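You operate a simulated robot arm through the tools that you are given. There is no shell and no other tool.

Carry out the task below with a simulated two-armed robot. There is one attempt and no reset: what you move stays moved.

TASK
Bolt the plug organizer down, open it and stand the blue plug on the teal mat.
Fine: the blue bolt is closed before the lid goes up; leave the lid and both latches open. Set down upright: what you pick out.

The check looks at the end state, three seconds after you hand in, the way a careful person would. Anything else that was tipped, shoved, dropped, spilled or broken makes it a failure. A push-on lid holds only when it is set on centred and level and pressed home; a screw cap is set on level and turned clockwise until tight.

THE ROBOT
Two 7-joint arms with fingered hands on one trunk, on a base that moves. Base frame: it is fixed to the floor where the robot stands at the start and does not move with it; the origin is under the middle of the robot, x ahead of it, y to its left, z up. Lengths are in mm, angles in degrees, forces in N, time in s.
The left shoulder is at the start at [70, 145, 1212], the right one opposite. With the tool pointing down near the work surface each hand reaches from about 400 to 780 mm from the robot's upright axis, wherever it stands, measured 20 degrees to its own side. Places, roughly: blue bolt [700, 0, 900]; plug lid [900, -100, 900]; teal mat [700, 400, 900]; white-patch plug latch [700, -200, 900]; yellow-patch plug latch [700, 0, 900]. Payload 3.5 kg a hand.
The TCP of each hand is the grasp point between the finger pads, 25 mm short of the fingertips. In the tool frame z runs along the fingers and y along their closing line. The gripper opens to 88 mm; its body begins 29 mm behind the TCP. The gripper is a hand of 4 fingers: y runs from the thumb to the fingers, the wrist lies at [-13, -97, -162] in the tool frame, and closing takes about 1.5 s.
Orientation is that of the tool frame in the base frame, as a unit quaternion [x, y, z, w]. With the fingers straight down and the wrist toward the robot, the tool's x, y and z point along [0, 1, 0], [1, 0, 0] and [0, 0, -1] of the base frame.

THE INTERFACE
- The arms move only by the tool arm_command. It takes "left_increments", "right_increments" or both (then of equal length, played together; a hand with none holds still); each is a list of rows, each a list of 7 numbers: the shift along the base's x, y, z in mm, then the turn, a rotation vector about the base's x, y, z in rad, then the opening, from 0 (shut) to 1 (fully open). In form: [[dx, dy, dz, wx, wy, wz, jaw], ...]. A call has 1 to 20 rows; each row is the pose to reach, as a shift and turn from the pose commanded when the call began. Each row takes 0.2 s and may step no farther than 50 mm and 8.6 degrees from the row before; otherwise, or with a gripper value out of range, the whole call is refused. Where a pose cannot be reached the arm comes as near as it can. A force on the tool above 40 N (or 10 N above the force at the start of the call, whichever is more), or a blocked arm, ends the call early, and 0.2 s more pass. The fingers move at their own pace (about 45 mm/s each) and stop on an object; they squeeze with about 22 N. The grip force told is the motor's: it shows also when the fingers shut on nothing. Time passes only in rows, and 0.2 s behind the last, so rows that repeat a pose let the fingers close. The reply holds the time, the measured pose of the TCP, the force on the tool along the base axes, the opening and the grip force, in the units named above and with some noise, with the torque about the TCP (base axes, N m) and any sound that the robot's microphone picked up.
- Cameras (640 x 400 px; columns grow to the right, rows downward): "scene" is now at [129.3, -21.6, 1523.1]; the picture's right is [-0.28, -0.96, 0.00], its down [-0.62, 0.18, -0.76] and it looks along [0.73, -0.21, -0.65] (base axes); focal length 262 px, centre (320, 200). "left" rides on the left gripper at [-64, -83, -98] in its tool frame; the picture's right is [-0.62, -0.37, 0.69], its down [0.71, -0.63, 0.30] and it looks along [0.32, 0.68, 0.65] (tool axes); focal length 265 px, centre (320, 200). "right" rides on the right gripper at [64, -83, -98] in its tool frame; the picture's right is [-0.62, 0.37, -0.69], its down [-0.71, -0.63, 0.30] and it looks along [-0.32, 0.68, 0.65] (tool axes); focal length 265 px, centre (320, 200). There is no depth. A picture from a camera that has moved, and an enlarged one, comes with that camera's place and axes in the base frame and with its lens.
- capture(camera): a new picture of that camera. It takes no simulated time.
- slide_trunk(by): slides the trunk up (or, below 0, down) by that many mm; the arms and the scene camera ride with it, the base frame stays. It gives what a move gives, with no picture.
- drive_base(legs): drives the robot by 1 to 6 legs, each [ahead, left, turn to the left] in mm, mm and degrees, along the robot's own axes; the way and the turn of a leg run together, so that a leg with both is an arc; at most 1500 mm and 180 degrees a leg. The arms and the cameras ride along, it lands a little off, and it stops where it bumps. It gives what a move gives.
- hand_shape(shape, hand): the hand has 4 fingers and takes this shape, open, in about a second: jaw (thumb against the fingers, like two jaws); tri (thumb and two fingers); tip (a fingertip pinch); poke (one finger out to press); point (the index stretched); flat (the hand flat); cup (the hand cupped); fist (a fist). The gripper value then closes the fingers along that shape, each until it touches; the sizes above hold for jaw. It gives what a move gives, with no picture.
- turn_head(pan, tilt): turns the head with the scene camera to pan (to the left, within 86 degrees either way) and tilt (down, from -29 to 69), counted from straight ahead of the robot. It gives what a move gives.
- close_up(camera, box): a new picture of the part [left, top, right, bottom] of that camera's present view, enlarged. It takes no simulated time.
- sign_off(): hands the job in; it is judged then, once.

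Nothing tells you exact positions but the pictures and the camera data. Unless the task says otherwise, let go and move clear before handing in.

The tools are called after "Request:" as a command line: name --argument value ..., lists and objects as JSON in quotes. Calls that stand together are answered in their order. arm_command: Moves the arms, as the interface text tells. Its arguments: {"type":"object","properties":{"left_increments":{"type":"array","items":{"type":"array","items":{"type":"number"}}},"right_increments":{"type":"array","items":{"type":"array","items":{"type":"number"}}}},"required":[]} The other tools are called the same way: slide_trunk (by) moves the trunk up or down; hand_shape (shape, hand) gives the hand a shape; drive_base (legs) drives the base; turn_head (pan, tilt) turns the head that bears the scene camera; capture (camera) takes a picture; close_up (camera, box) takes an enlarged picture of a part of a camera's view; sign_off () hands the job in.

At the start:

```text
time: 0.0
left_tool_pos: [543.3, 144.7, 1178.1]
left_tool_rot: [0.707, 0.707, -0.001, 0.0]
left_ft_force: [-0.1, 0.9, 0.1]
left_ft_torque: [-0.01, 0.0, 0.0]
left_finger_gap: 87.5
left_gripper_force: 0.1
left_shape: jaw
right_tool_pos: [480.7, -271.5, 1249.5]
right_tool_rot: [0.707, 0.707, 0.0, 0.0]
right_ft_force: [-0.3, 0.3, 0.5]
right_ft_torque: [0.01, 0.04, -0.03]
right_finger_gap: 87.8
right_gripper_force: 0.1
right_shape: jaw
trunk travel left (down, up): [-775.0, 65.0]
robot x, y, heading: [-0.4, 2.9, 0.0]
head pan, tilt (commanded): [-16.3, 40.5]
```

scene: 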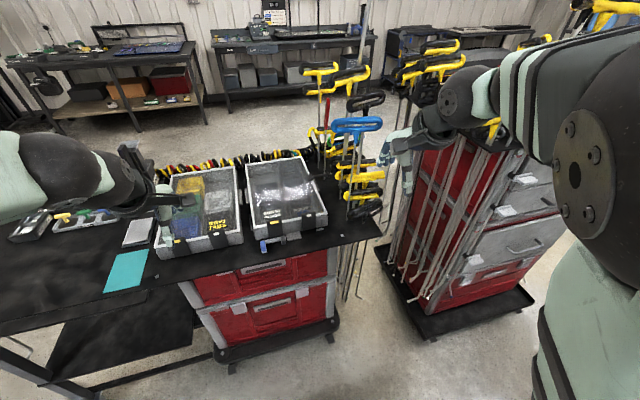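
right: 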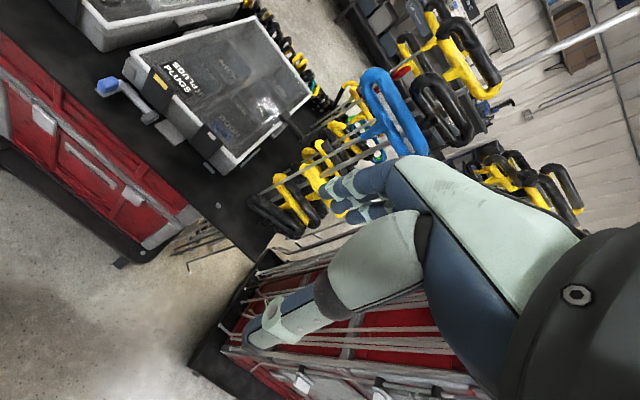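
left: 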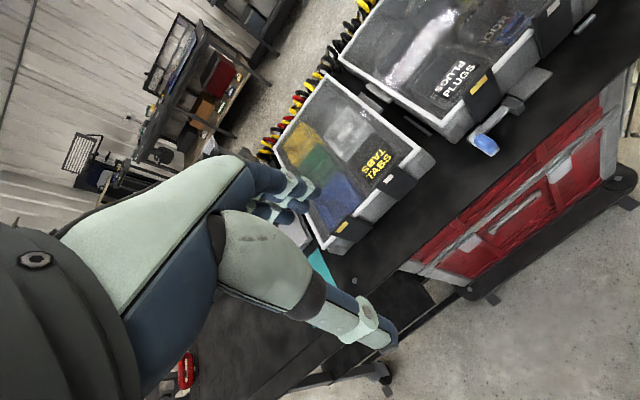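

I see two clear-lidded organizers on a black bench: TABS on the left and PLUGS on the right, with a blue-handled bolt at the front of the plugs box and a teal mat to the left. I will look closer before moving.

Request:
close_up --camera "scene" --box '[220, 130, 350, 270]'

Request:
close_up --camera "right" --box '[80, 0, 320, 200]'

Request:
close_up --camera "left" --box '[330, 0, 610, 200]'

Request:
close_up --camera "scene" --box '[60, 150, 260, 310]'

```text
2.86 times, centred on (285, 200) of scene
camera zoom: at [129.3, -21.6, 1523.1], right [-0.28, -0.96, 0.0], down [-0.62, 0.18, -0.76], along [0.73, -0.21, -0.65], focal length 748 px, centre (420, 200)
```

zoom: 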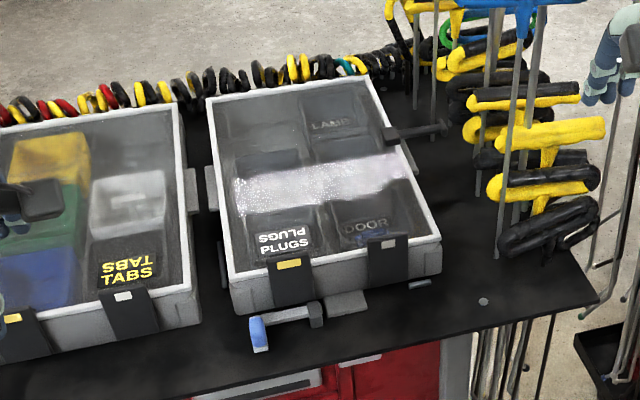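

```text
2.00 times, centred on (200, 100) of right
camera zoom: at [398.0, -209.1, 1348.7], right [0.37, -0.62, 0.69], down [-0.63, -0.71, -0.3], along [0.68, -0.32, -0.65], focal length 531 px, centre (560, 400)
```

zoom: 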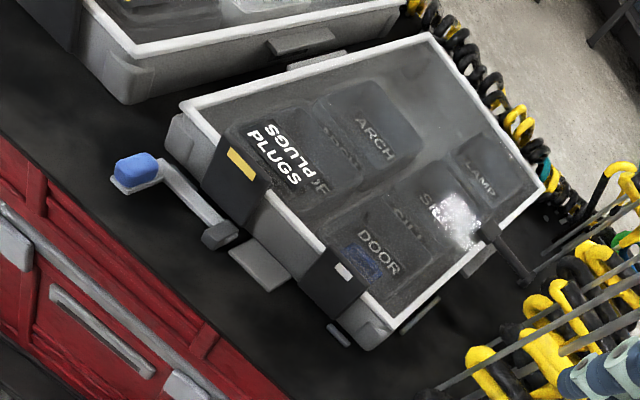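

```text
2.00 times, centred on (470, 100) of left
camera zoom: at [459.2, 80.5, 1276.9], right [-0.37, -0.62, -0.69], down [-0.63, 0.71, -0.3], along [0.68, 0.32, -0.65], focal length 531 px, centre (20, 400)
```

zoom: 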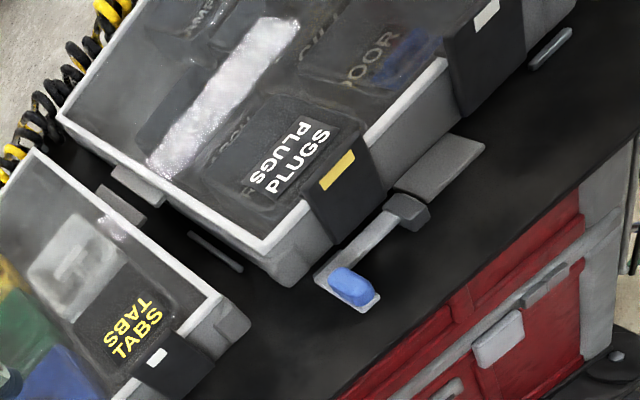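

```text
2.50 times, centred on (160, 230) of scene
camera zoom: at [129.3, -21.6, 1523.1], right [-0.28, -0.96, 0.0], down [-0.62, 0.18, -0.76], along [0.73, -0.21, -0.65], focal length 654 px, centre (720, 125)
```

zoom: 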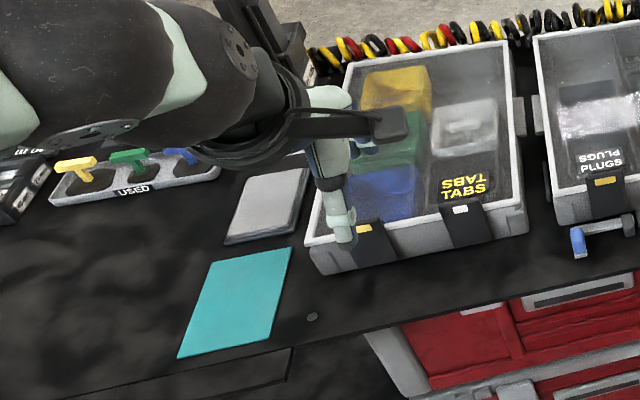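

The blue knob triangulates to about [680, -2, 892], with a bar running right from it to a bracket. I'll zoom in further on the bolt, the latches and the USED tray.

Request:
close_up --camera "scene" --box '[240, 205, 330, 260]'

Request:
close_up --camera "right" --box '[90, 60, 210, 135]'

Request:
close_up --camera "right" --box '[170, 80, 290, 180]'

Request:
close_up --camera "left" --box '[430, 50, 610, 165]'

Request:
close_up --camera "scene" --box '[240, 140, 340, 205]'

```text
7.11 times, centred on (285, 232) of scene
camera zoom: at [129.3, -21.6, 1523.1], right [-0.28, -0.96, 0.0], down [-0.62, 0.18, -0.76], along [0.73, -0.21, -0.65], focal length 1862 px, centre (569, -31)
```

zoom: 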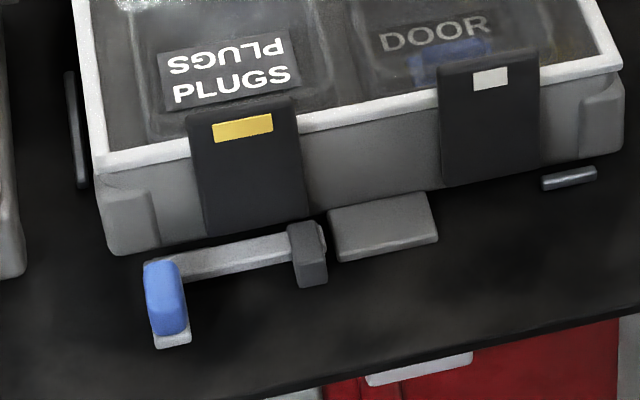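

```text
5.33 times, centred on (150, 98) of right
camera zoom: at [398.0, -209.1, 1348.7], right [0.37, -0.62, 0.69], down [-0.63, -0.71, -0.3], along [0.68, -0.32, -0.65], focal length 1416 px, centre (1227, 747)
```

zoom: 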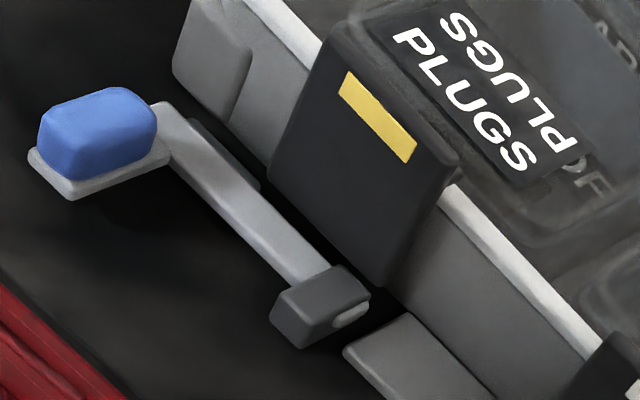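

```text
4.00 times, centred on (230, 130) of right
camera zoom: at [398.0, -209.1, 1348.7], right [0.37, -0.62, 0.69], down [-0.63, -0.71, -0.3], along [0.68, -0.32, -0.65], focal length 1062 px, centre (680, 480)
```

zoom: 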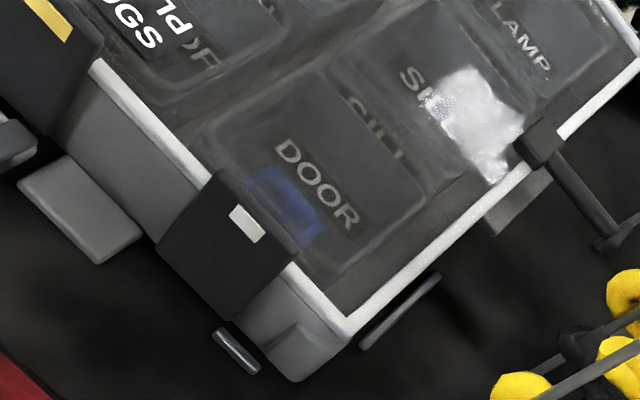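

```text
3.48 times, centred on (520, 108) of left
camera zoom: at [459.2, 80.5, 1276.9], right [-0.37, -0.62, -0.69], down [-0.63, 0.71, -0.3], along [0.68, 0.32, -0.65], focal length 923 px, centre (-376, 522)
```

zoom: 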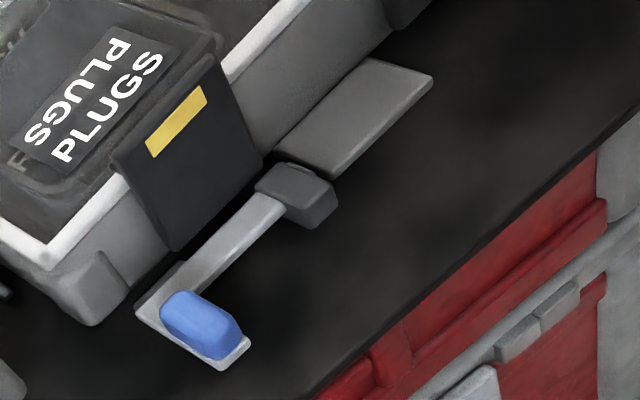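

```text
6.15 times, centred on (290, 172) of scene
camera zoom: at [129.3, -21.6, 1523.1], right [-0.28, -0.96, 0.0], down [-0.62, 0.18, -0.76], along [0.73, -0.21, -0.65], focal length 1611 px, centre (505, 369)
```

zoom: 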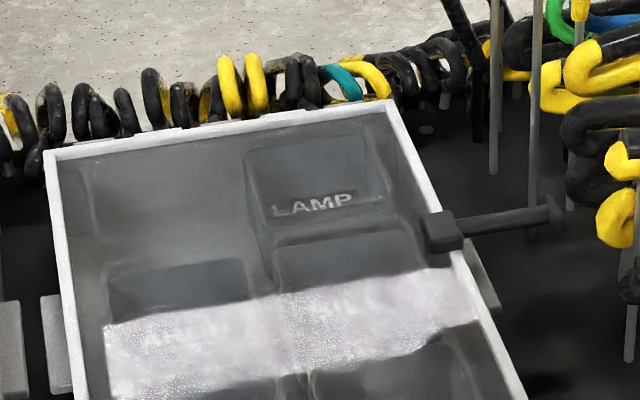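

The bolt looks like a sliding bar: the blue knob is on its left end and its tip sits in a bracket beside a tongue on the box. I'll bring the left hand's camera closer to see how the bolt and latches work.

Request:
arm_command --left_increments '[[6, -40, -26, 0, 0, 0, 1], [12, -80, -52, 0, 0, 0, 1], [18, -120, -78, 0, 0, 0, 1], [24, -160, -104, 0, 0, 0, 1], [30, -200, -130, 0, 0, 0, 1], [30, -230, -160, 0, 0, 0, 1]]'

Request:
capture --camera "left"

Request:
capture --camera "scene"

```text
time: 1.4
left_tool_pos: [575.8, -83.8, 1021.9]
left_tool_rot: [0.702, 0.712, -0.006, 0.006]
left_ft_force: [0.4, 0.2, -1.0]
left_ft_torque: [0.02, -0.01, 0.02]
left_finger_gap: 87.7
left_gripper_force: 0.0
left_shape: jaw
right_tool_pos: [484.1, -273.1, 1249.6]
right_tool_rot: [0.707, 0.708, 0.0, -0.001]
right_ft_force: [0.6, -0.7, -0.4]
right_ft_torque: [-0.02, 0.02, 0.02]
right_finger_gap: 87.6
right_gripper_force: 0.2
right_shape: jaw
trunk travel left (down, up): [-775.0, 65.0]
robot x, y, heading: [-0.2, 1.6, -0.1]
head pan, tilt (commanded): [-16.3, 40.5]
```

```text
taken
camera left: at [494.6, -147.8, 1121.5], right [-0.36, -0.64, -0.68], down [-0.64, 0.7, -0.31], along [0.68, 0.32, -0.66], focal length 265 px, centre (320, 200)
```

left: 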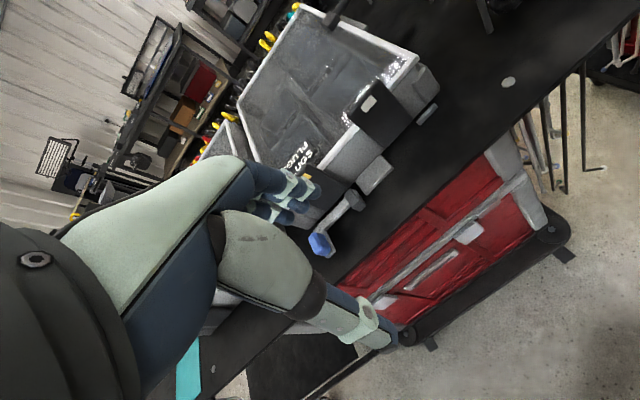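

```text
taken
camera scene: at [130.2, -22.4, 1523.0], right [-0.28, -0.96, 0.0], down [-0.62, 0.18, -0.76], along [0.73, -0.21, -0.65], focal length 262 px, centre (320, 200)
```

scene: 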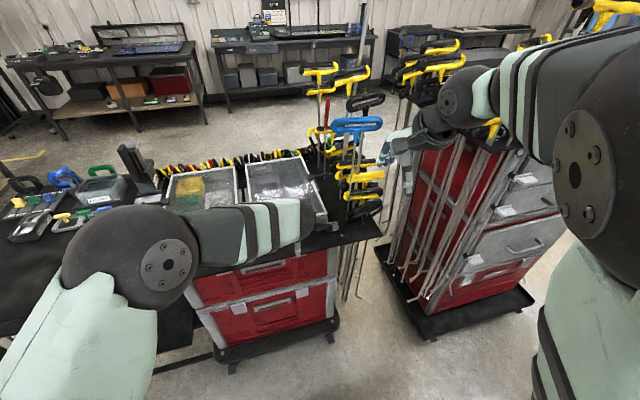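

The left camera now sees the front of the plugs box obliquely. I'll enlarge the latches, bolt and tongue.

Request:
close_up --camera "left" --box '[280, 60, 460, 270]'

Request:
close_up --camera "left" --box '[340, 70, 440, 200]'

Request:
close_up --camera "scene" --box '[0, 140, 200, 250]'

```text
1.90 times, centred on (370, 165) of left
camera zoom: at [494.6, -147.8, 1121.5], right [-0.36, -0.64, -0.68], down [-0.64, 0.7, -0.31], along [0.68, 0.32, -0.66], focal length 506 px, centre (225, 267)
```

zoom: 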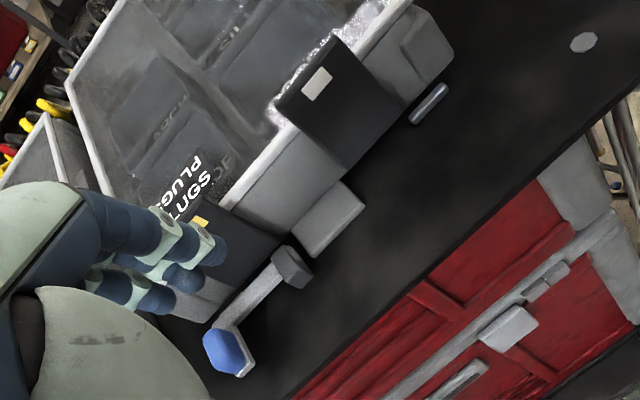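

```text
3.08 times, centred on (390, 135) of left
camera zoom: at [494.6, -147.8, 1121.5], right [-0.36, -0.64, -0.68], down [-0.64, 0.7, -0.31], along [0.68, 0.32, -0.66], focal length 817 px, centre (105, 400)
```

zoom: 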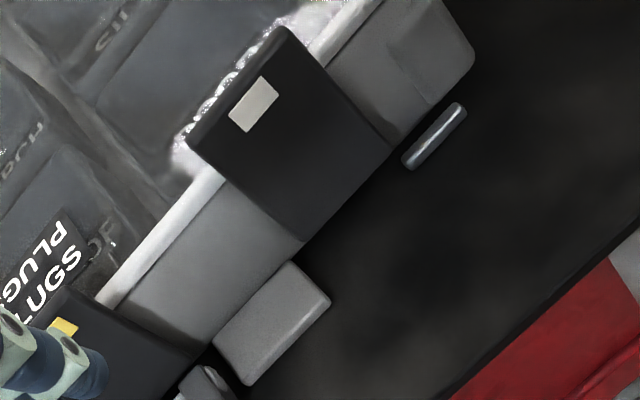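

```text
3.20 times, centred on (100, 195) of scene
camera zoom: at [130.2, -22.4, 1523.0], right [-0.28, -0.96, 0.0], down [-0.62, 0.18, -0.76], along [0.73, -0.21, -0.65], focal length 838 px, centre (1024, 216)
```

zoom: 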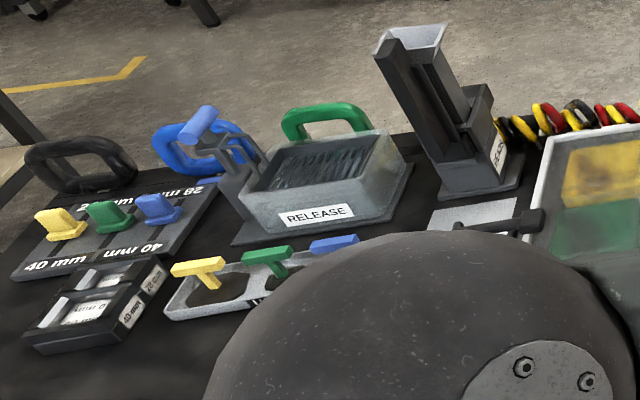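

The latches stand as vertical flaps whose tops rise above the lid rim, but I can't yet tell where they hinge. I'll tilt the left hand forward so its camera sees the box front more from the side.

Request:
arm_command --left_increments '[[-27, -8, 0, 0, -0.13, 0, 1], [-54, -16, 0, 0, -0.26, 0, 1], [-81, -24, 0, 0, -0.39, 0, 1], [-106, -30, 0, 0, -0.52, 0, 1], [-106, -30, -10, 0, -0.6, 0, 1]]'

Request:
capture --camera "left"

```text
time: 2.6
left_tool_pos: [520.0, -95.6, 1015.9]
left_tool_rot: [0.68, 0.673, 0.203, 0.208]
left_ft_force: [0.1, 0.5, -0.8]
left_ft_torque: [0.0, 0.03, -0.04]
left_finger_gap: 87.7
left_gripper_force: 0.1
left_shape: jaw
left hand out of reach, approached as far as the arm can: row 4, 5
right_tool_pos: [483.9, -271.4, 1249.5]
right_tool_rot: [0.707, 0.707, -0.001, -0.001]
right_ft_force: [0.1, 0.0, -0.7]
right_ft_torque: [0.01, -0.01, -0.01]
right_finger_gap: 87.8
right_gripper_force: 0.0
right_shape: jaw
trunk travel left (down, up): [-775.0, 65.0]
robot x, y, heading: [0.7, 2.3, -0.1]
head pan, tilt (commanded): [-16.3, 40.5]
```

```text
taken
camera left: at [396.2, -159.5, 1051.8], right [0.07, -0.62, -0.78], down [-0.34, 0.72, -0.61], along [0.94, 0.31, -0.16], focal length 265 px, centre (320, 200)
```

left: 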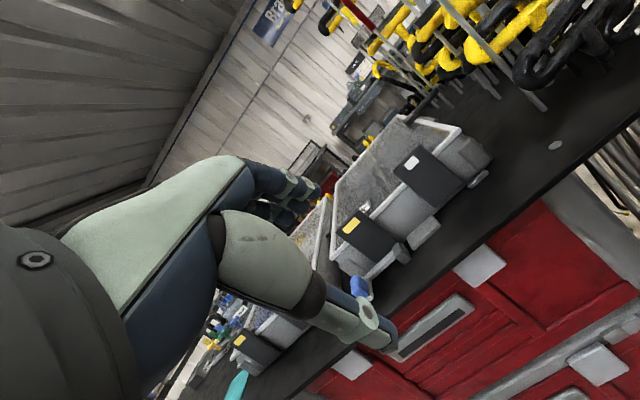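

Request:
close_up --camera "left" --box '[320, 110, 500, 310]'

Request:
close_up --camera "left" --box '[380, 130, 480, 210]'

Request:
close_up --camera "left" --box '[325, 190, 455, 300]'

```text
2.00 times, centred on (410, 210) of left
camera zoom: at [396.2, -159.5, 1051.8], right [0.07, -0.62, -0.78], down [-0.34, 0.72, -0.61], along [0.94, 0.31, -0.16], focal length 531 px, centre (140, 180)
```

zoom: 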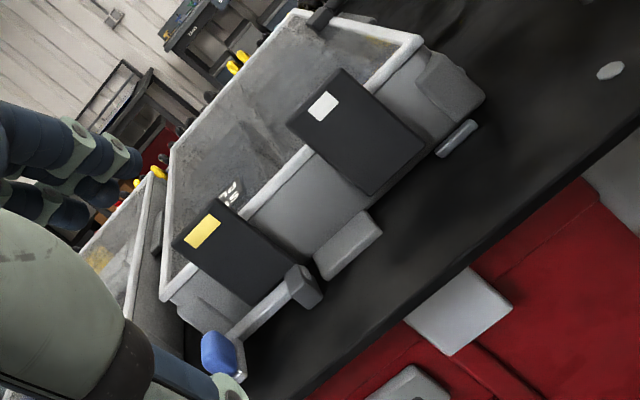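

```text
5.00 times, centred on (430, 170) of left
camera zoom: at [396.2, -159.5, 1051.8], right [0.07, -0.62, -0.78], down [-0.34, 0.72, -0.61], along [0.94, 0.31, -0.16], focal length 1327 px, centre (-230, 350)
```

zoom: 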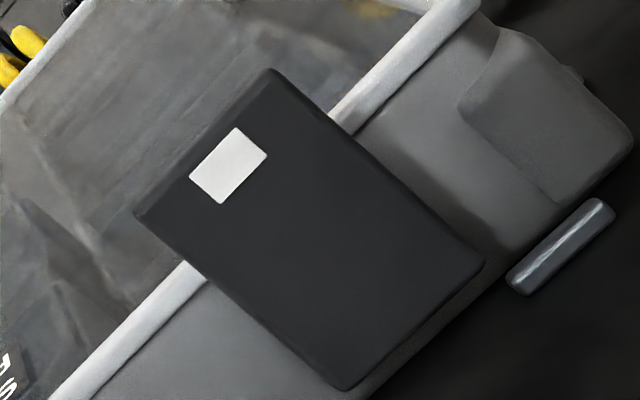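

```text
3.64 times, centred on (390, 245) of left
camera zoom: at [396.2, -159.5, 1051.8], right [0.07, -0.62, -0.78], down [-0.34, 0.72, -0.61], along [0.94, 0.31, -0.16], focal length 965 px, centre (66, 36)
```

zoom: 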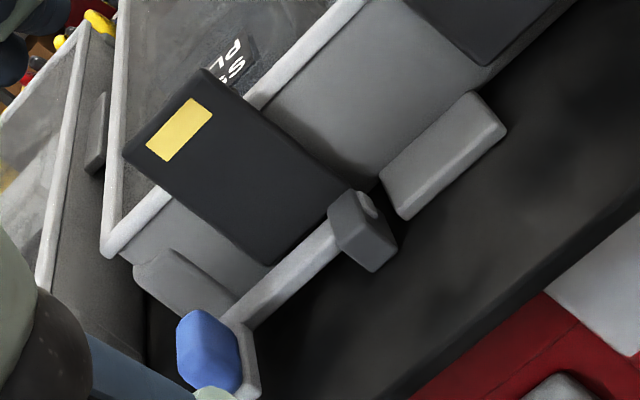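

The latches are flat plates with a tab about 15–20 mm above the lid rim, so they probably fold down from a bottom hinge. The bolt comes first, so I'll bring the left hand upright, shift it left of the knob and set it to the poke shape.

Request:
arm_command --left_increments '[[10, 20, 10, 0, 0.13, 0, 1], [30, 60, 20, 0, 0.26, 0, 1], [50, 100, 20, 0, 0.39, 0, 1], [70, 140, 20, 0, 0.52, 0, 1], [80, 170, 20, 0, 0.6, 0, 1]]'

Request:
hand_shape --hand "left" --shape "poke"

Request:
capture --camera "left"

Request:
capture --camera "right"

```text
time: 3.8
left_tool_pos: [598.6, 76.0, 1034.5]
left_tool_rot: [0.708, 0.706, -0.001, 0.0]
left_ft_force: [-0.1, -0.1, 0.3]
left_ft_torque: [-0.01, 0.03, 0.04]
left_finger_gap: 87.7
left_gripper_force: 0.0
left_shape: jaw
right_tool_pos: [482.4, -270.3, 1249.7]
right_tool_rot: [0.707, 0.707, 0.0, 0.0]
right_ft_force: [0.0, 1.0, -0.5]
right_ft_torque: [-0.01, -0.02, 0.01]
right_finger_gap: 87.5
right_gripper_force: 0.1
right_shape: jaw
trunk travel left (down, up): [-775.0, 65.0]
robot x, y, heading: [0.9, 4.8, -0.0]
head pan, tilt (commanded): [-16.3, 40.5]
```

```text
time: 4.7
left_tool_pos: [598.4, 74.8, 1036.8]
left_tool_rot: [0.707, 0.707, 0.0, 0.0]
left_ft_force: [1.2, 0.0, -0.1]
left_ft_torque: [-0.01, 0.03, 0.0]
left_finger_gap: 0.0
left_gripper_force: 0.1
left_shape: poke
right_tool_pos: [481.6, -273.2, 1249.8]
right_tool_rot: [0.707, 0.707, -0.001, 0.0]
right_ft_force: [0.0, -0.4, 1.2]
right_ft_torque: [-0.01, 0.0, -0.02]
right_finger_gap: 87.6
right_gripper_force: 0.1
right_shape: jaw
trunk travel left (down, up): [-775.0, 65.0]
robot x, y, heading: [-2.5, 0.4, 0.1]
head pan, tilt (commanded): [-16.3, 40.5]
```

```text
taken
camera left: at [515.7, 10.4, 1134.6], right [-0.37, -0.62, -0.69], down [-0.63, 0.71, -0.3], along [0.68, 0.32, -0.65], focal length 265 px, centre (320, 200)
```

left: 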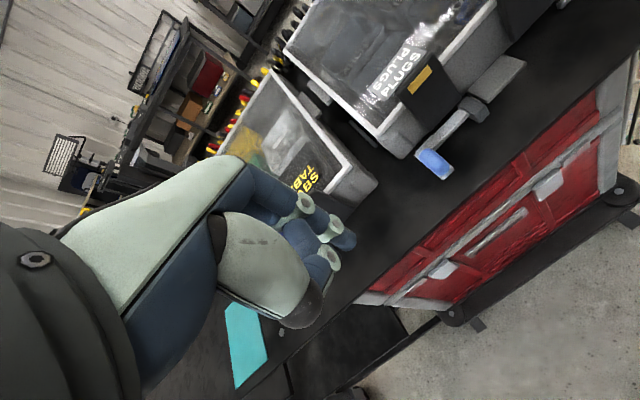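

```text
taken
camera right: at [397.9, -209.4, 1348.7], right [0.37, -0.62, 0.69], down [-0.63, -0.71, -0.3], along [0.68, -0.32, -0.65], focal length 265 px, centre (320, 200)
```

right: 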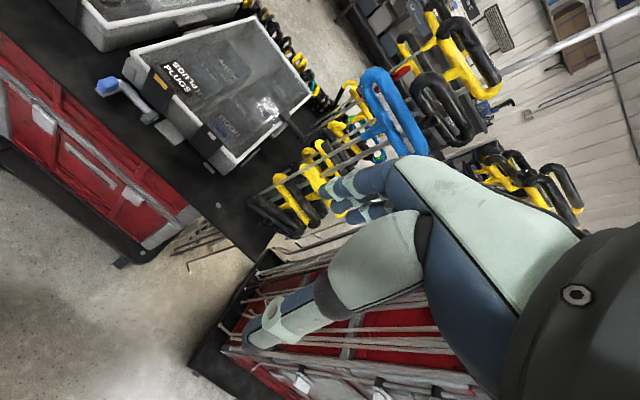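

The poke shape has formed; I need the fingertip's position relative to the TCP, so I'll zoom on the fingers and look with the scene camera.

Request:
close_up --camera "left" --box '[220, 150, 380, 340]'

Request:
turn_head --pan 0 --tilt 45

Request:
capture --camera "scene"

```text
2.11 times, centred on (300, 245) of left
camera zoom: at [515.7, 10.4, 1134.6], right [-0.37, -0.62, -0.69], down [-0.63, 0.71, -0.3], along [0.68, 0.32, -0.65], focal length 559 px, centre (362, 105)
```

zoom: 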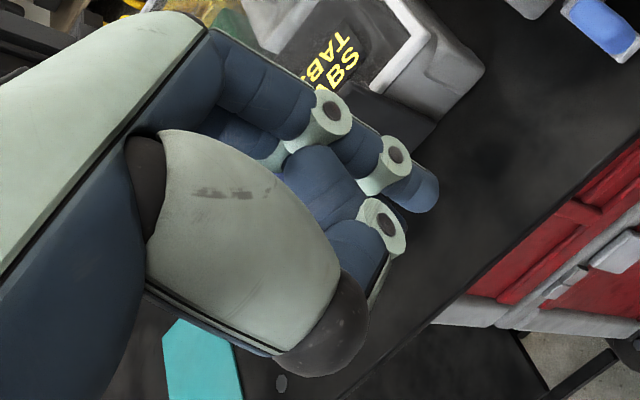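

```text
time: 5.5
left_tool_pos: [598.5, 75.2, 1035.7]
left_tool_rot: [0.708, 0.707, 0.0, 0.0]
left_ft_force: [-0.4, 0.0, -0.2]
left_ft_torque: [0.02, 0.01, 0.0]
left_finger_gap: 0.0
left_gripper_force: 0.0
left_shape: poke
right_tool_pos: [482.0, -273.5, 1249.4]
right_tool_rot: [0.707, 0.707, 0.0, 0.0]
right_ft_force: [-0.5, 0.6, 0.2]
right_ft_torque: [-0.01, 0.01, 0.0]
right_finger_gap: 87.7
right_gripper_force: 0.1
right_shape: jaw
trunk travel left (down, up): [-775.0, 65.0]
robot x, y, heading: [0.9, -1.1, 0.3]
head pan, tilt (commanded): [0.0, 45.0]
```

```text
taken
camera scene: at [129.3, 2.1, 1516.6], right [0.0, -1.0, 0.0], down [-0.71, 0.0, -0.71], along [0.71, 0.0, -0.71], focal length 262 px, centre (320, 200)
```

scene: 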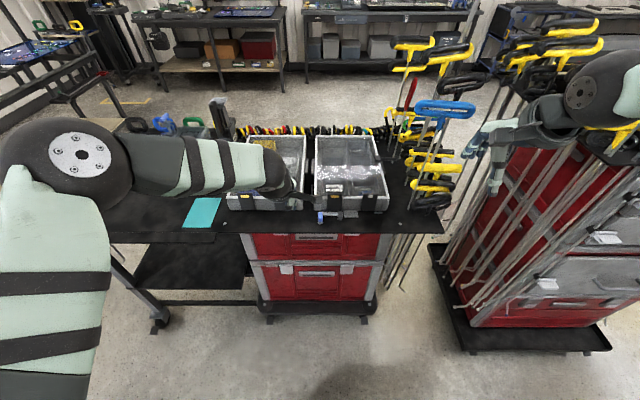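

The poke fingertip sits roughly 25 mm below the TCP and a few mm to its right. I'll bring it down just left of the knob and check.

Request:
arm_command --left_increments '[[38, -10, 0, 0, 0, 0, 0], [76, -20, -10, 0, 0, 0, 0], [76, -25, -50, 0, 0, 0, 0], [76, -25, -85, 0, 0, 0, 0], [76, -25, -105, 0, 0, 0, 0]]'

Request:
capture --camera "left"

Request:
close_up --camera "scene" --box '[220, 150, 420, 260]'

```text
time: 6.7
left_tool_pos: [672.5, 48.3, 930.9]
left_tool_rot: [0.707, 0.707, -0.001, 0.001]
left_ft_force: [-0.2, 0.1, 1.1]
left_ft_torque: [-0.02, 0.01, 0.01]
left_finger_gap: 0.2
left_gripper_force: 0.1
left_shape: poke
right_tool_pos: [482.2, -273.2, 1249.5]
right_tool_rot: [0.707, 0.708, 0.0, 0.0]
right_ft_force: [-0.2, -0.5, 0.3]
right_ft_torque: [0.02, 0.02, -0.02]
right_finger_gap: 87.7
right_gripper_force: 0.1
right_shape: jaw
trunk travel left (down, up): [-775.0, 65.0]
robot x, y, heading: [-3.6, 2.6, -0.0]
head pan, tilt (commanded): [0.0, 45.0]
```

```text
taken
camera left: at [591.2, -16.1, 1029.4], right [-0.37, -0.62, -0.69], down [-0.63, 0.71, -0.31], along [0.68, 0.32, -0.65], focal length 265 px, centre (320, 200)
```

left: 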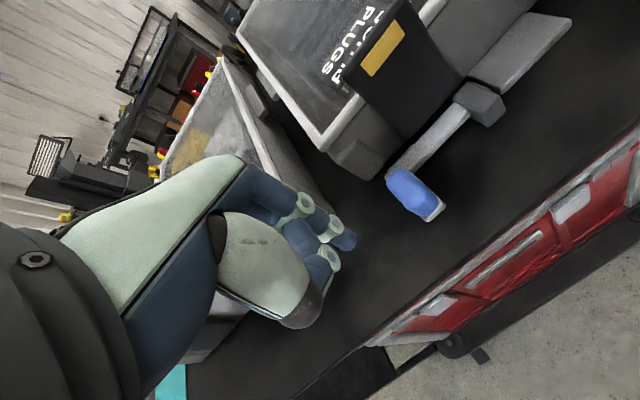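

```text
3.20 times, centred on (320, 205) of scene
camera zoom: at [130.2, 1.7, 1516.5], right [0.0, -1.0, 0.0], down [-0.71, 0.0, -0.71], along [0.71, 0.0, -0.71], focal length 838 px, centre (320, 184)
```

zoom: 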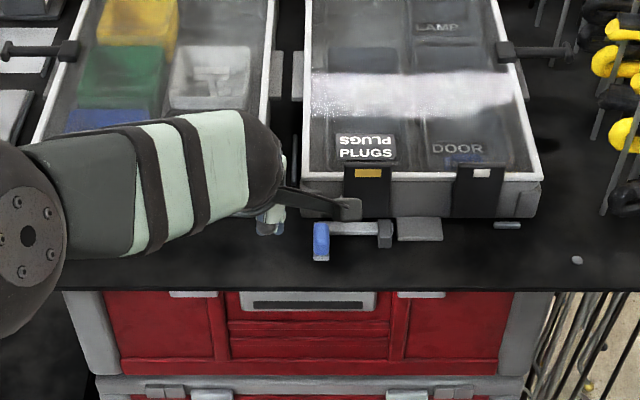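

The fingertip is about 40 mm left of the knob, and the knob is confirmed near [679, -1, 892]. I'll lower the finger to knob height and push it to the right until it stops.

Request:
arm_command --left_increments '[[2, 0, -18, 0, 0, 0, 0], [2, -10, -18, 0, 0, 0, 0], [2, -20, -18, 0, 0, 0, 0], [2, -30, -18, 0, 0, 0, 0], [2, -40, -18, 0, 0, 0, 0], [2, -48, -18, 0, 0, 0, 0]]'

Request:
capture --camera "left"

Request:
close_up --camera "scene" --box '[260, 170, 400, 250]'

```text
time: 8.1
left_tool_pos: [677.5, 0.1, 912.8]
left_tool_rot: [0.707, 0.707, 0.0, 0.0]
left_ft_force: [0.6, 1.4, -0.2]
left_ft_torque: [0.02, -0.04, 0.0]
left_finger_gap: 0.1
left_gripper_force: 0.1
left_shape: poke
right_tool_pos: [482.4, -273.3, 1249.2]
right_tool_rot: [0.707, 0.708, 0.0, 0.0]
right_ft_force: [0.1, -0.1, -0.8]
right_ft_torque: [-0.01, 0.0, -0.02]
right_finger_gap: 87.7
right_gripper_force: 0.1
right_shape: jaw
trunk travel left (down, up): [-775.0, 65.0]
robot x, y, heading: [0.7, 1.6, -0.2]
head pan, tilt (commanded): [0.0, 45.0]
```

```text
taken
camera left: at [594.3, -63.9, 1011.2], right [-0.37, -0.62, -0.69], down [-0.63, 0.71, -0.3], along [0.68, 0.32, -0.65], focal length 265 px, centre (320, 200)
```

left: 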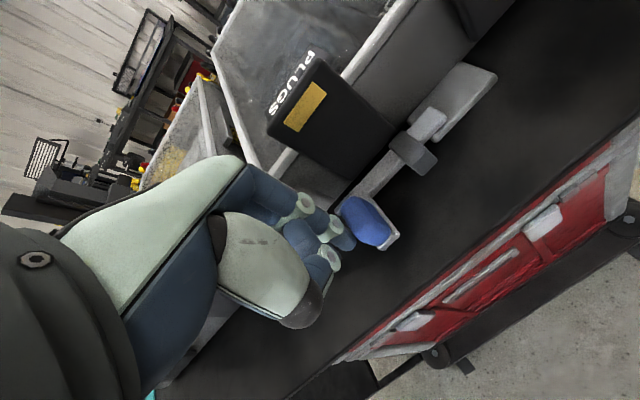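

```text
4.57 times, centred on (330, 210) of scene
camera zoom: at [129.3, 1.2, 1516.6], right [0.0, -1.0, 0.0], down [-0.71, 0.0, -0.71], along [0.71, 0.0, -0.71], focal length 1197 px, centre (274, 154)
```

zoom: 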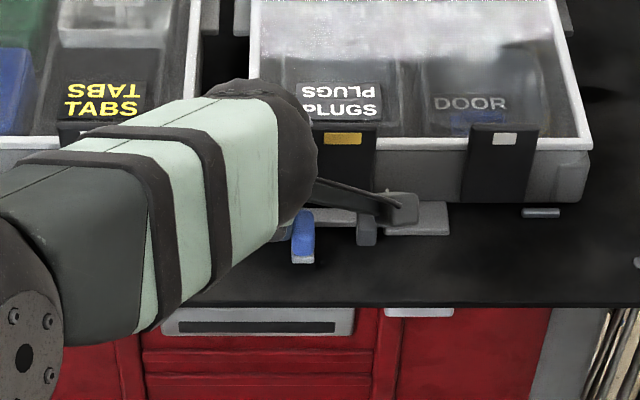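

The bolt is sliding; its tip now lies over the tongue. I'll continue until it bottoms out against the bracket.

Request:
arm_command --left_increments '[[0, -6, 0, 0, 0, 0, 0], [0, -12, 0, 0, 0, 0, 0], [0, -18, 0, 0, 0, 0, 0], [0, -24, 0, 0, 0, 0, 0], [0, -30, 0, 0, 0, 0, 0], [0, -35, 0, 0, 0, 0, 0], [0, -40, 0, 0, 0, 0, 0]]'

Request:
capture --camera "left"

Request:
close_up --camera "scene" --box '[260, 170, 400, 250]'

```text
time: 9.7
left_tool_pos: [677.4, -30.2, 912.8]
left_tool_rot: [0.706, 0.708, 0.001, 0.001]
left_ft_force: [1.3, 9.9, 1.7]
left_ft_torque: [0.16, -0.05, 0.08]
left_finger_gap: 0.1
left_gripper_force: 0.0
left_shape: poke
left hand out of reach, approached as far as the arm can: row 7
right_tool_pos: [483.3, -269.5, 1249.6]
right_tool_rot: [0.707, 0.707, -0.001, 0.001]
right_ft_force: [0.3, 0.0, 0.2]
right_ft_torque: [-0.04, 0.01, 0.02]
right_finger_gap: 87.7
right_gripper_force: 0.0
right_shape: jaw
trunk travel left (down, up): [-775.0, 65.0]
robot x, y, heading: [1.5, 2.4, 0.1]
head pan, tilt (commanded): [0.0, 45.0]
```

```text
taken
camera left: at [594.5, -94.7, 1011.6], right [-0.37, -0.62, -0.69], down [-0.63, 0.71, -0.31], along [0.68, 0.33, -0.65], focal length 265 px, centre (320, 200)
```

left: 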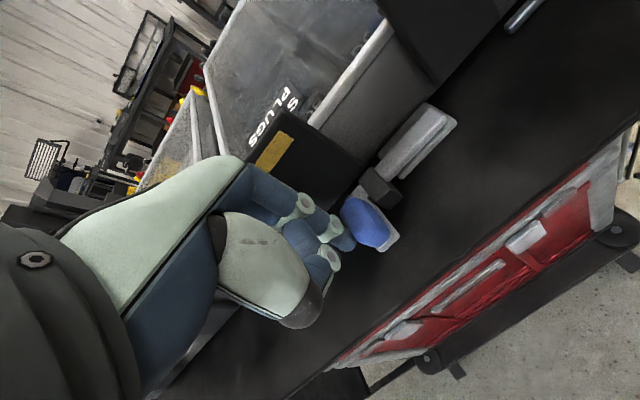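

```text
4.57 times, centred on (330, 210) of scene
camera zoom: at [129.5, 4.0, 1516.6], right [0.0, -1.0, 0.0], down [-0.71, 0.0, -0.71], along [0.71, 0.0, -0.71], focal length 1197 px, centre (274, 154)
```

zoom: 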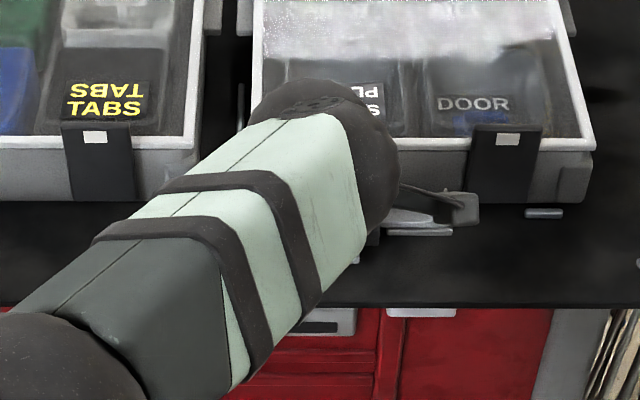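

The knob now looks close to the bracket, with about 10 N on the finger. I'll zoom in to see whether any travel is left.

Request:
close_up --camera "left" --box '[310, 90, 470, 270]'

Request:
close_up --camera "right" --box '[90, 60, 210, 155]'

```text
2.22 times, centred on (390, 180) of left
camera zoom: at [594.5, -94.7, 1011.6], right [-0.37, -0.62, -0.69], down [-0.63, 0.71, -0.31], along [0.68, 0.33, -0.65], focal length 590 px, centre (164, 244)
```

zoom: 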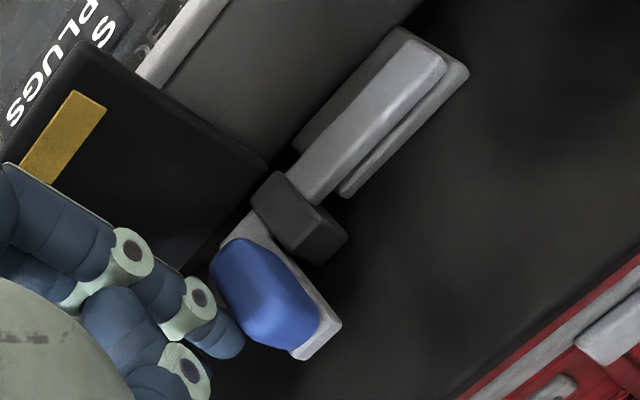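

```text
4.21 times, centred on (150, 108) of right
camera zoom: at [398.4, -207.2, 1348.9], right [0.37, -0.62, 0.69], down [-0.63, -0.72, -0.3], along [0.68, -0.32, -0.65], focal length 1118 px, centre (1036, 590)
```

zoom: 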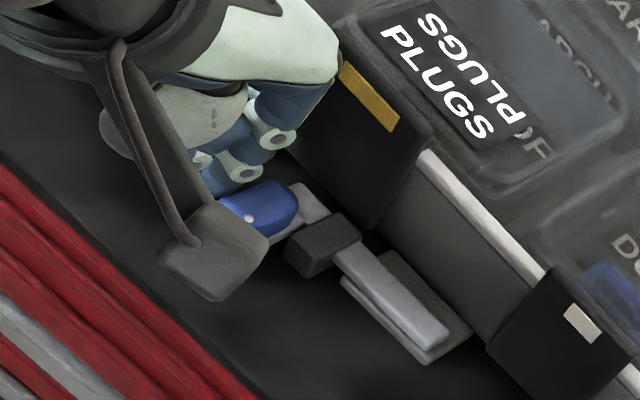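

The handle plate appears to abut the bracket and the bar covers the tongue. I'll press a little more to confirm it is at its stop.

Request:
arm_command --left_increments '[[0, -4, 0, 0, 0, 0, 0], [0, -8, 0, 0, 0, 0, 0], [0, -8, 0, 0, 0, 0, 0]]'

Request:
close_up --camera "left" --box '[310, 90, 470, 270]'

```text
time: 10.5
left_tool_pos: [677.3, -29.9, 912.8]
left_tool_rot: [0.706, 0.708, 0.0, 0.001]
left_ft_force: [2.7, 13.4, 2.2]
left_ft_torque: [0.21, -0.07, 0.06]
left_finger_gap: 0.0
left_gripper_force: 0.1
left_shape: poke
left hand out of reach, approached as far as the arm can: row 1, 2, 3
right_tool_pos: [482.6, -268.1, 1250.7]
right_tool_rot: [0.707, 0.707, -0.001, 0.001]
right_ft_force: [-0.2, 0.1, -0.5]
right_ft_torque: [0.01, 0.0, -0.01]
right_finger_gap: 87.9
right_gripper_force: 0.1
right_shape: jaw
trunk travel left (down, up): [-775.0, 65.0]
robot x, y, heading: [2.3, -5.2, -0.1]
head pan, tilt (commanded): [0.0, 45.0]
```

```text
2.22 times, centred on (390, 180) of left
camera zoom: at [594.2, -94.4, 1011.8], right [-0.37, -0.62, -0.69], down [-0.63, 0.71, -0.31], along [0.68, 0.32, -0.65], focal length 590 px, centre (164, 244)
```

zoom: 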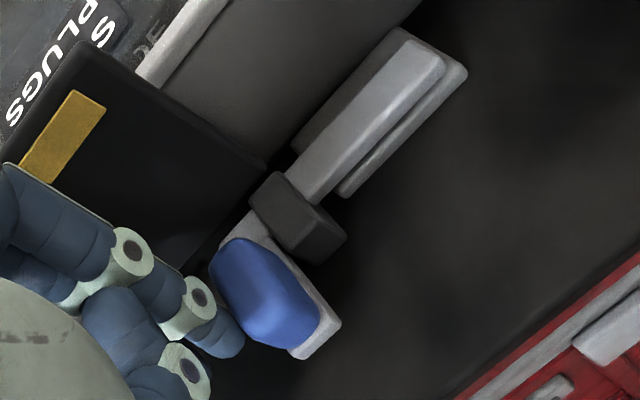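

Force rose with no further motion, so the bolt is fully home. I'll withdraw the left hand and look down at the floor and table edge before driving closer for the latches.

Request:
arm_command --left_increments '[[0, 25, 0, 0, 0, 0, 0], [0, 55, 10, 0, 0, 0, 0], [-10, 85, 50, 0, 0, 0, 0], [-40, 115, 90, 0, 0, 0, 0], [-80, 140, 115, 0, 0, 0, 0], [-120, 165, 140, 0, 0, 0, 0], [-150, 200, 160, 0, 0, 0, 0]]'

Request:
turn_head --pan -5 --tilt 65

Request:
capture --camera "scene"

```text
refused: row 3 steps farther than a row can; nothing moved
```

```text
time: 11.3
left_tool_pos: [676.8, -30.6, 913.8]
left_tool_rot: [0.706, 0.708, 0.0, 0.001]
left_ft_force: [4.3, 14.9, 3.8]
left_ft_torque: [0.23, -0.06, 0.1]
left_finger_gap: 0.2
left_gripper_force: 0.1
left_shape: poke
right_tool_pos: [483.1, -268.7, 1251.3]
right_tool_rot: [0.707, 0.707, -0.001, 0.001]
right_ft_force: [0.3, -0.3, -0.3]
right_ft_torque: [0.02, -0.01, 0.0]
right_finger_gap: 87.5
right_gripper_force: 0.1
right_shape: jaw
trunk travel left (down, up): [-775.0, 65.0]
robot x, y, heading: [-0.3, 2.0, -0.1]
head pan, tilt (commanded): [-5.0, 65.0]
```

```text
taken
camera scene: at [108.8, 0.7, 1491.6], right [-0.09, -1.0, 0.0], down [-0.9, 0.08, -0.42], along [0.42, -0.04, -0.91], focal length 262 px, centre (320, 200)
```

scene: 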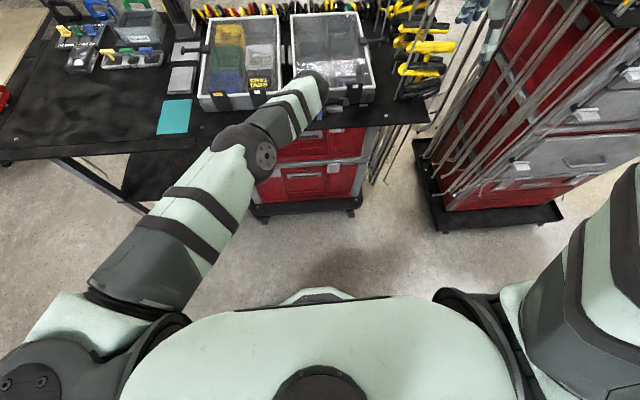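

The floor is clear: the base front is at about x 215 and the cabinet front at about x 690. I'll retract the left hand in smaller steps.

Request:
arm_command --left_increments '[[0, 25, 0, 0, 0, 0, 0], [0, 55, 10, 0, 0, 0, 0], [-5, 80, 45, 0, 0, 0, 0], [-30, 100, 80, 0, 0, 0, 0], [-60, 120, 110, 0, 0, 0, 0], [-90, 140, 140, 0, 0, 0, 0], [-120, 165, 165, 0, 0, 0, 0], [-150, 190, 190, 0, 0, 0, 0]]'

Request:
hand_shape --hand "left" --shape "jaw"

Request:
capture --camera "scene"

```text
time: 13.1
left_tool_pos: [522.3, 158.9, 1104.9]
left_tool_rot: [0.707, 0.707, 0.0, 0.001]
left_ft_force: [0.6, -0.4, 0.0]
left_ft_torque: [0.01, -0.02, 0.0]
left_finger_gap: 0.0
left_gripper_force: 0.0
left_shape: poke
right_tool_pos: [478.8, -270.3, 1251.1]
right_tool_rot: [0.707, 0.707, 0.0, 0.001]
right_ft_force: [0.0, -0.1, 0.3]
right_ft_torque: [0.01, -0.02, 0.01]
right_finger_gap: 87.7
right_gripper_force: 0.1
right_shape: jaw
trunk travel left (down, up): [-775.0, 65.0]
robot x, y, heading: [0.8, 3.4, 0.2]
head pan, tilt (commanded): [-5.0, 65.0]
```

```text
time: 14.0
left_tool_pos: [525.3, 156.8, 1102.5]
left_tool_rot: [0.707, 0.707, 0.0, 0.0]
left_ft_force: [0.4, -0.5, -0.5]
left_ft_torque: [-0.01, -0.01, 0.03]
left_finger_gap: 88.1
left_gripper_force: 0.2
left_shape: jaw
right_tool_pos: [482.1, -271.8, 1248.6]
right_tool_rot: [0.707, 0.707, 0.0, 0.0]
right_ft_force: [-0.3, -0.6, 0.0]
right_ft_torque: [0.03, 0.0, 0.0]
right_finger_gap: 87.3
right_gripper_force: 0.1
right_shape: jaw
trunk travel left (down, up): [-775.0, 65.0]
robot x, y, heading: [0.1, 1.3, 0.2]
head pan, tilt (commanded): [-5.0, 65.0]
```

```text
taken
camera scene: at [109.1, -3.6, 1491.5], right [-0.09, -1.0, 0.0], down [-0.9, 0.08, -0.42], along [0.42, -0.04, -0.91], focal length 262 px, centre (320, 200)
```

scene: 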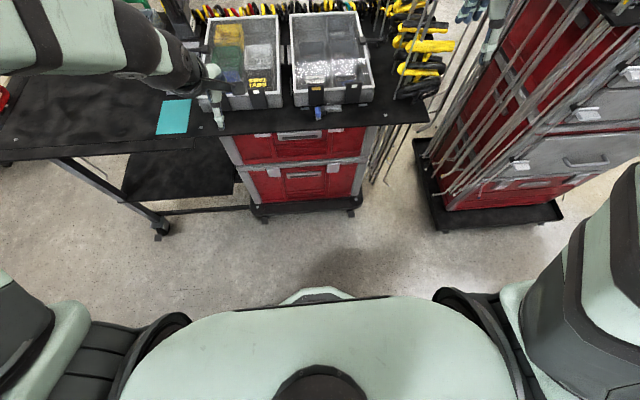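

Bolt closed (knob now beside the bracket) and the left hand is clear. I'll drive 170 mm ahead so the right hand can reach both latches comfortably.

Request:
drive_base --legs '[[170, 0, 0]]'

Request:
turn_head --pan -12 --tilt 50

Request:
capture --camera "scene"

Request:
capture --camera "right"

```text
time: 15.5
left_tool_pos: [691.2, 157.9, 1105.2]
left_tool_rot: [0.707, 0.707, 0.0, 0.003]
left_ft_force: [0.2, 0.0, 0.4]
left_ft_torque: [0.02, 0.0, -0.02]
left_finger_gap: 87.9
left_gripper_force: 0.1
left_shape: jaw
right_tool_pos: [648.3, -271.5, 1251.8]
right_tool_rot: [0.707, 0.707, 0.001, 0.001]
right_ft_force: [0.2, 0.3, -0.3]
right_ft_torque: [0.0, 0.01, 0.02]
right_finger_gap: 87.5
right_gripper_force: 0.1
right_shape: jaw
trunk travel left (down, up): [-775.0, 65.0]
robot x, y, heading: [170.5, -0.2, -0.1]
head pan, tilt (commanded): [-5.0, 65.0]
```

```text
time: 16.3
left_tool_pos: [696.1, 158.1, 1102.2]
left_tool_rot: [0.707, 0.707, -0.001, 0.0]
left_ft_force: [1.0, 0.4, 0.5]
left_ft_torque: [0.01, 0.01, -0.03]
left_finger_gap: 87.8
left_gripper_force: 0.1
left_shape: jaw
right_tool_pos: [654.3, -271.8, 1250.2]
right_tool_rot: [0.707, 0.707, 0.0, 0.001]
right_ft_force: [0.1, -0.3, 0.6]
right_ft_torque: [0.02, 0.0, 0.0]
right_finger_gap: 87.6
right_gripper_force: 0.0
right_shape: jaw
trunk travel left (down, up): [-775.0, 65.0]
robot x, y, heading: [170.1, -1.3, -0.1]
head pan, tilt (commanded): [-12.0, 50.0]
```

```text
taken
camera scene: at [294.6, -13.8, 1509.5], right [-0.21, -0.98, 0.0], down [-0.75, 0.16, -0.64], along [0.63, -0.13, -0.77], focal length 262 px, centre (320, 200)
```

scene: 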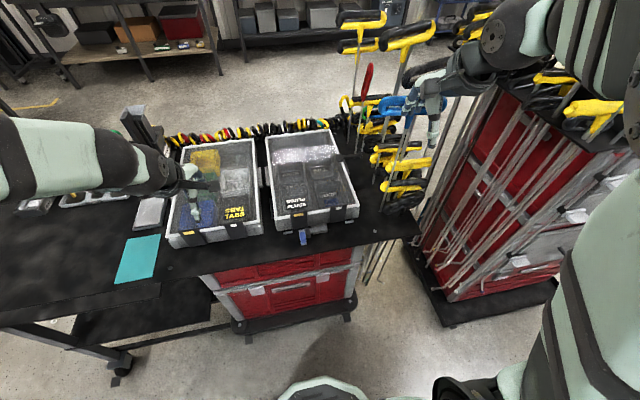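

```text
taken
camera right: at [569.2, -209.0, 1348.5], right [0.37, -0.62, 0.69], down [-0.63, -0.71, -0.3], along [0.68, -0.32, -0.65], focal length 265 px, centre (320, 200)
```

right: 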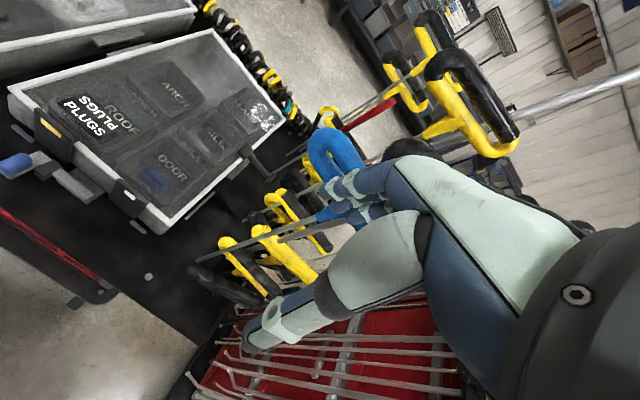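

I'm now about 170 mm closer and can read ROOF, ARCH, DOOR, SILL and LAMP compartments, with a dark blue piece in DOOR. I'll zoom in to re-measure the latches.

Request:
close_up --camera "right" --box '[0, 90, 180, 240]'

Request:
close_up --camera "scene" --box '[255, 120, 375, 250]'

Request:
capture --camera "left"

```text
2.67 times, centred on (90, 165) of right
camera zoom: at [569.2, -209.0, 1348.5], right [0.37, -0.62, 0.69], down [-0.63, -0.71, -0.3], along [0.68, -0.32, -0.65], focal length 708 px, centre (933, 293)
```

zoom: 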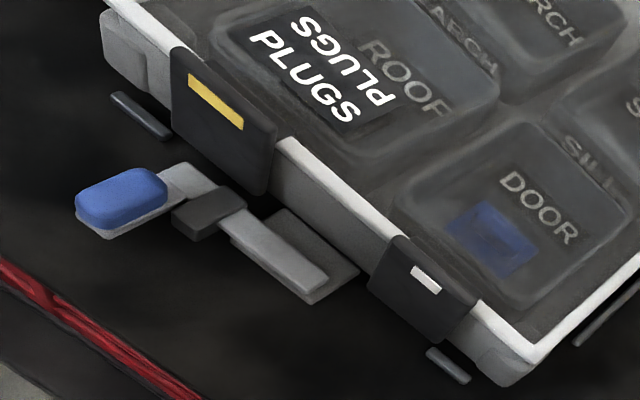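

```text
3.08 times, centred on (315, 185) of scene
camera zoom: at [294.6, -13.8, 1509.5], right [-0.21, -0.98, 0.0], down [-0.75, 0.16, -0.64], along [0.63, -0.13, -0.77], focal length 806 px, centre (335, 246)
```

zoom: 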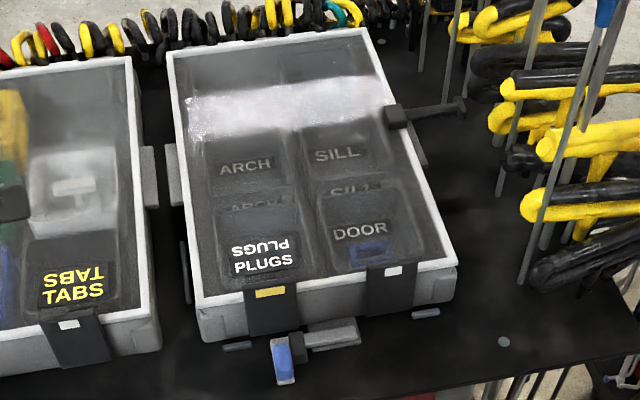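

```text
taken
camera left: at [612.7, 93.0, 1201.7], right [-0.37, -0.62, -0.69], down [-0.63, 0.71, -0.3], along [0.68, 0.32, -0.65], focal length 265 px, centre (320, 200)
```

left: 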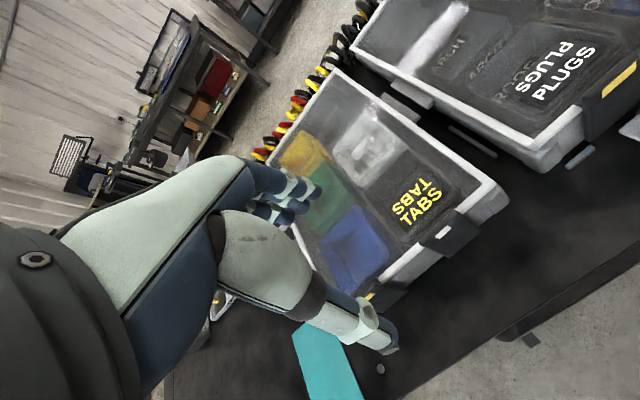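

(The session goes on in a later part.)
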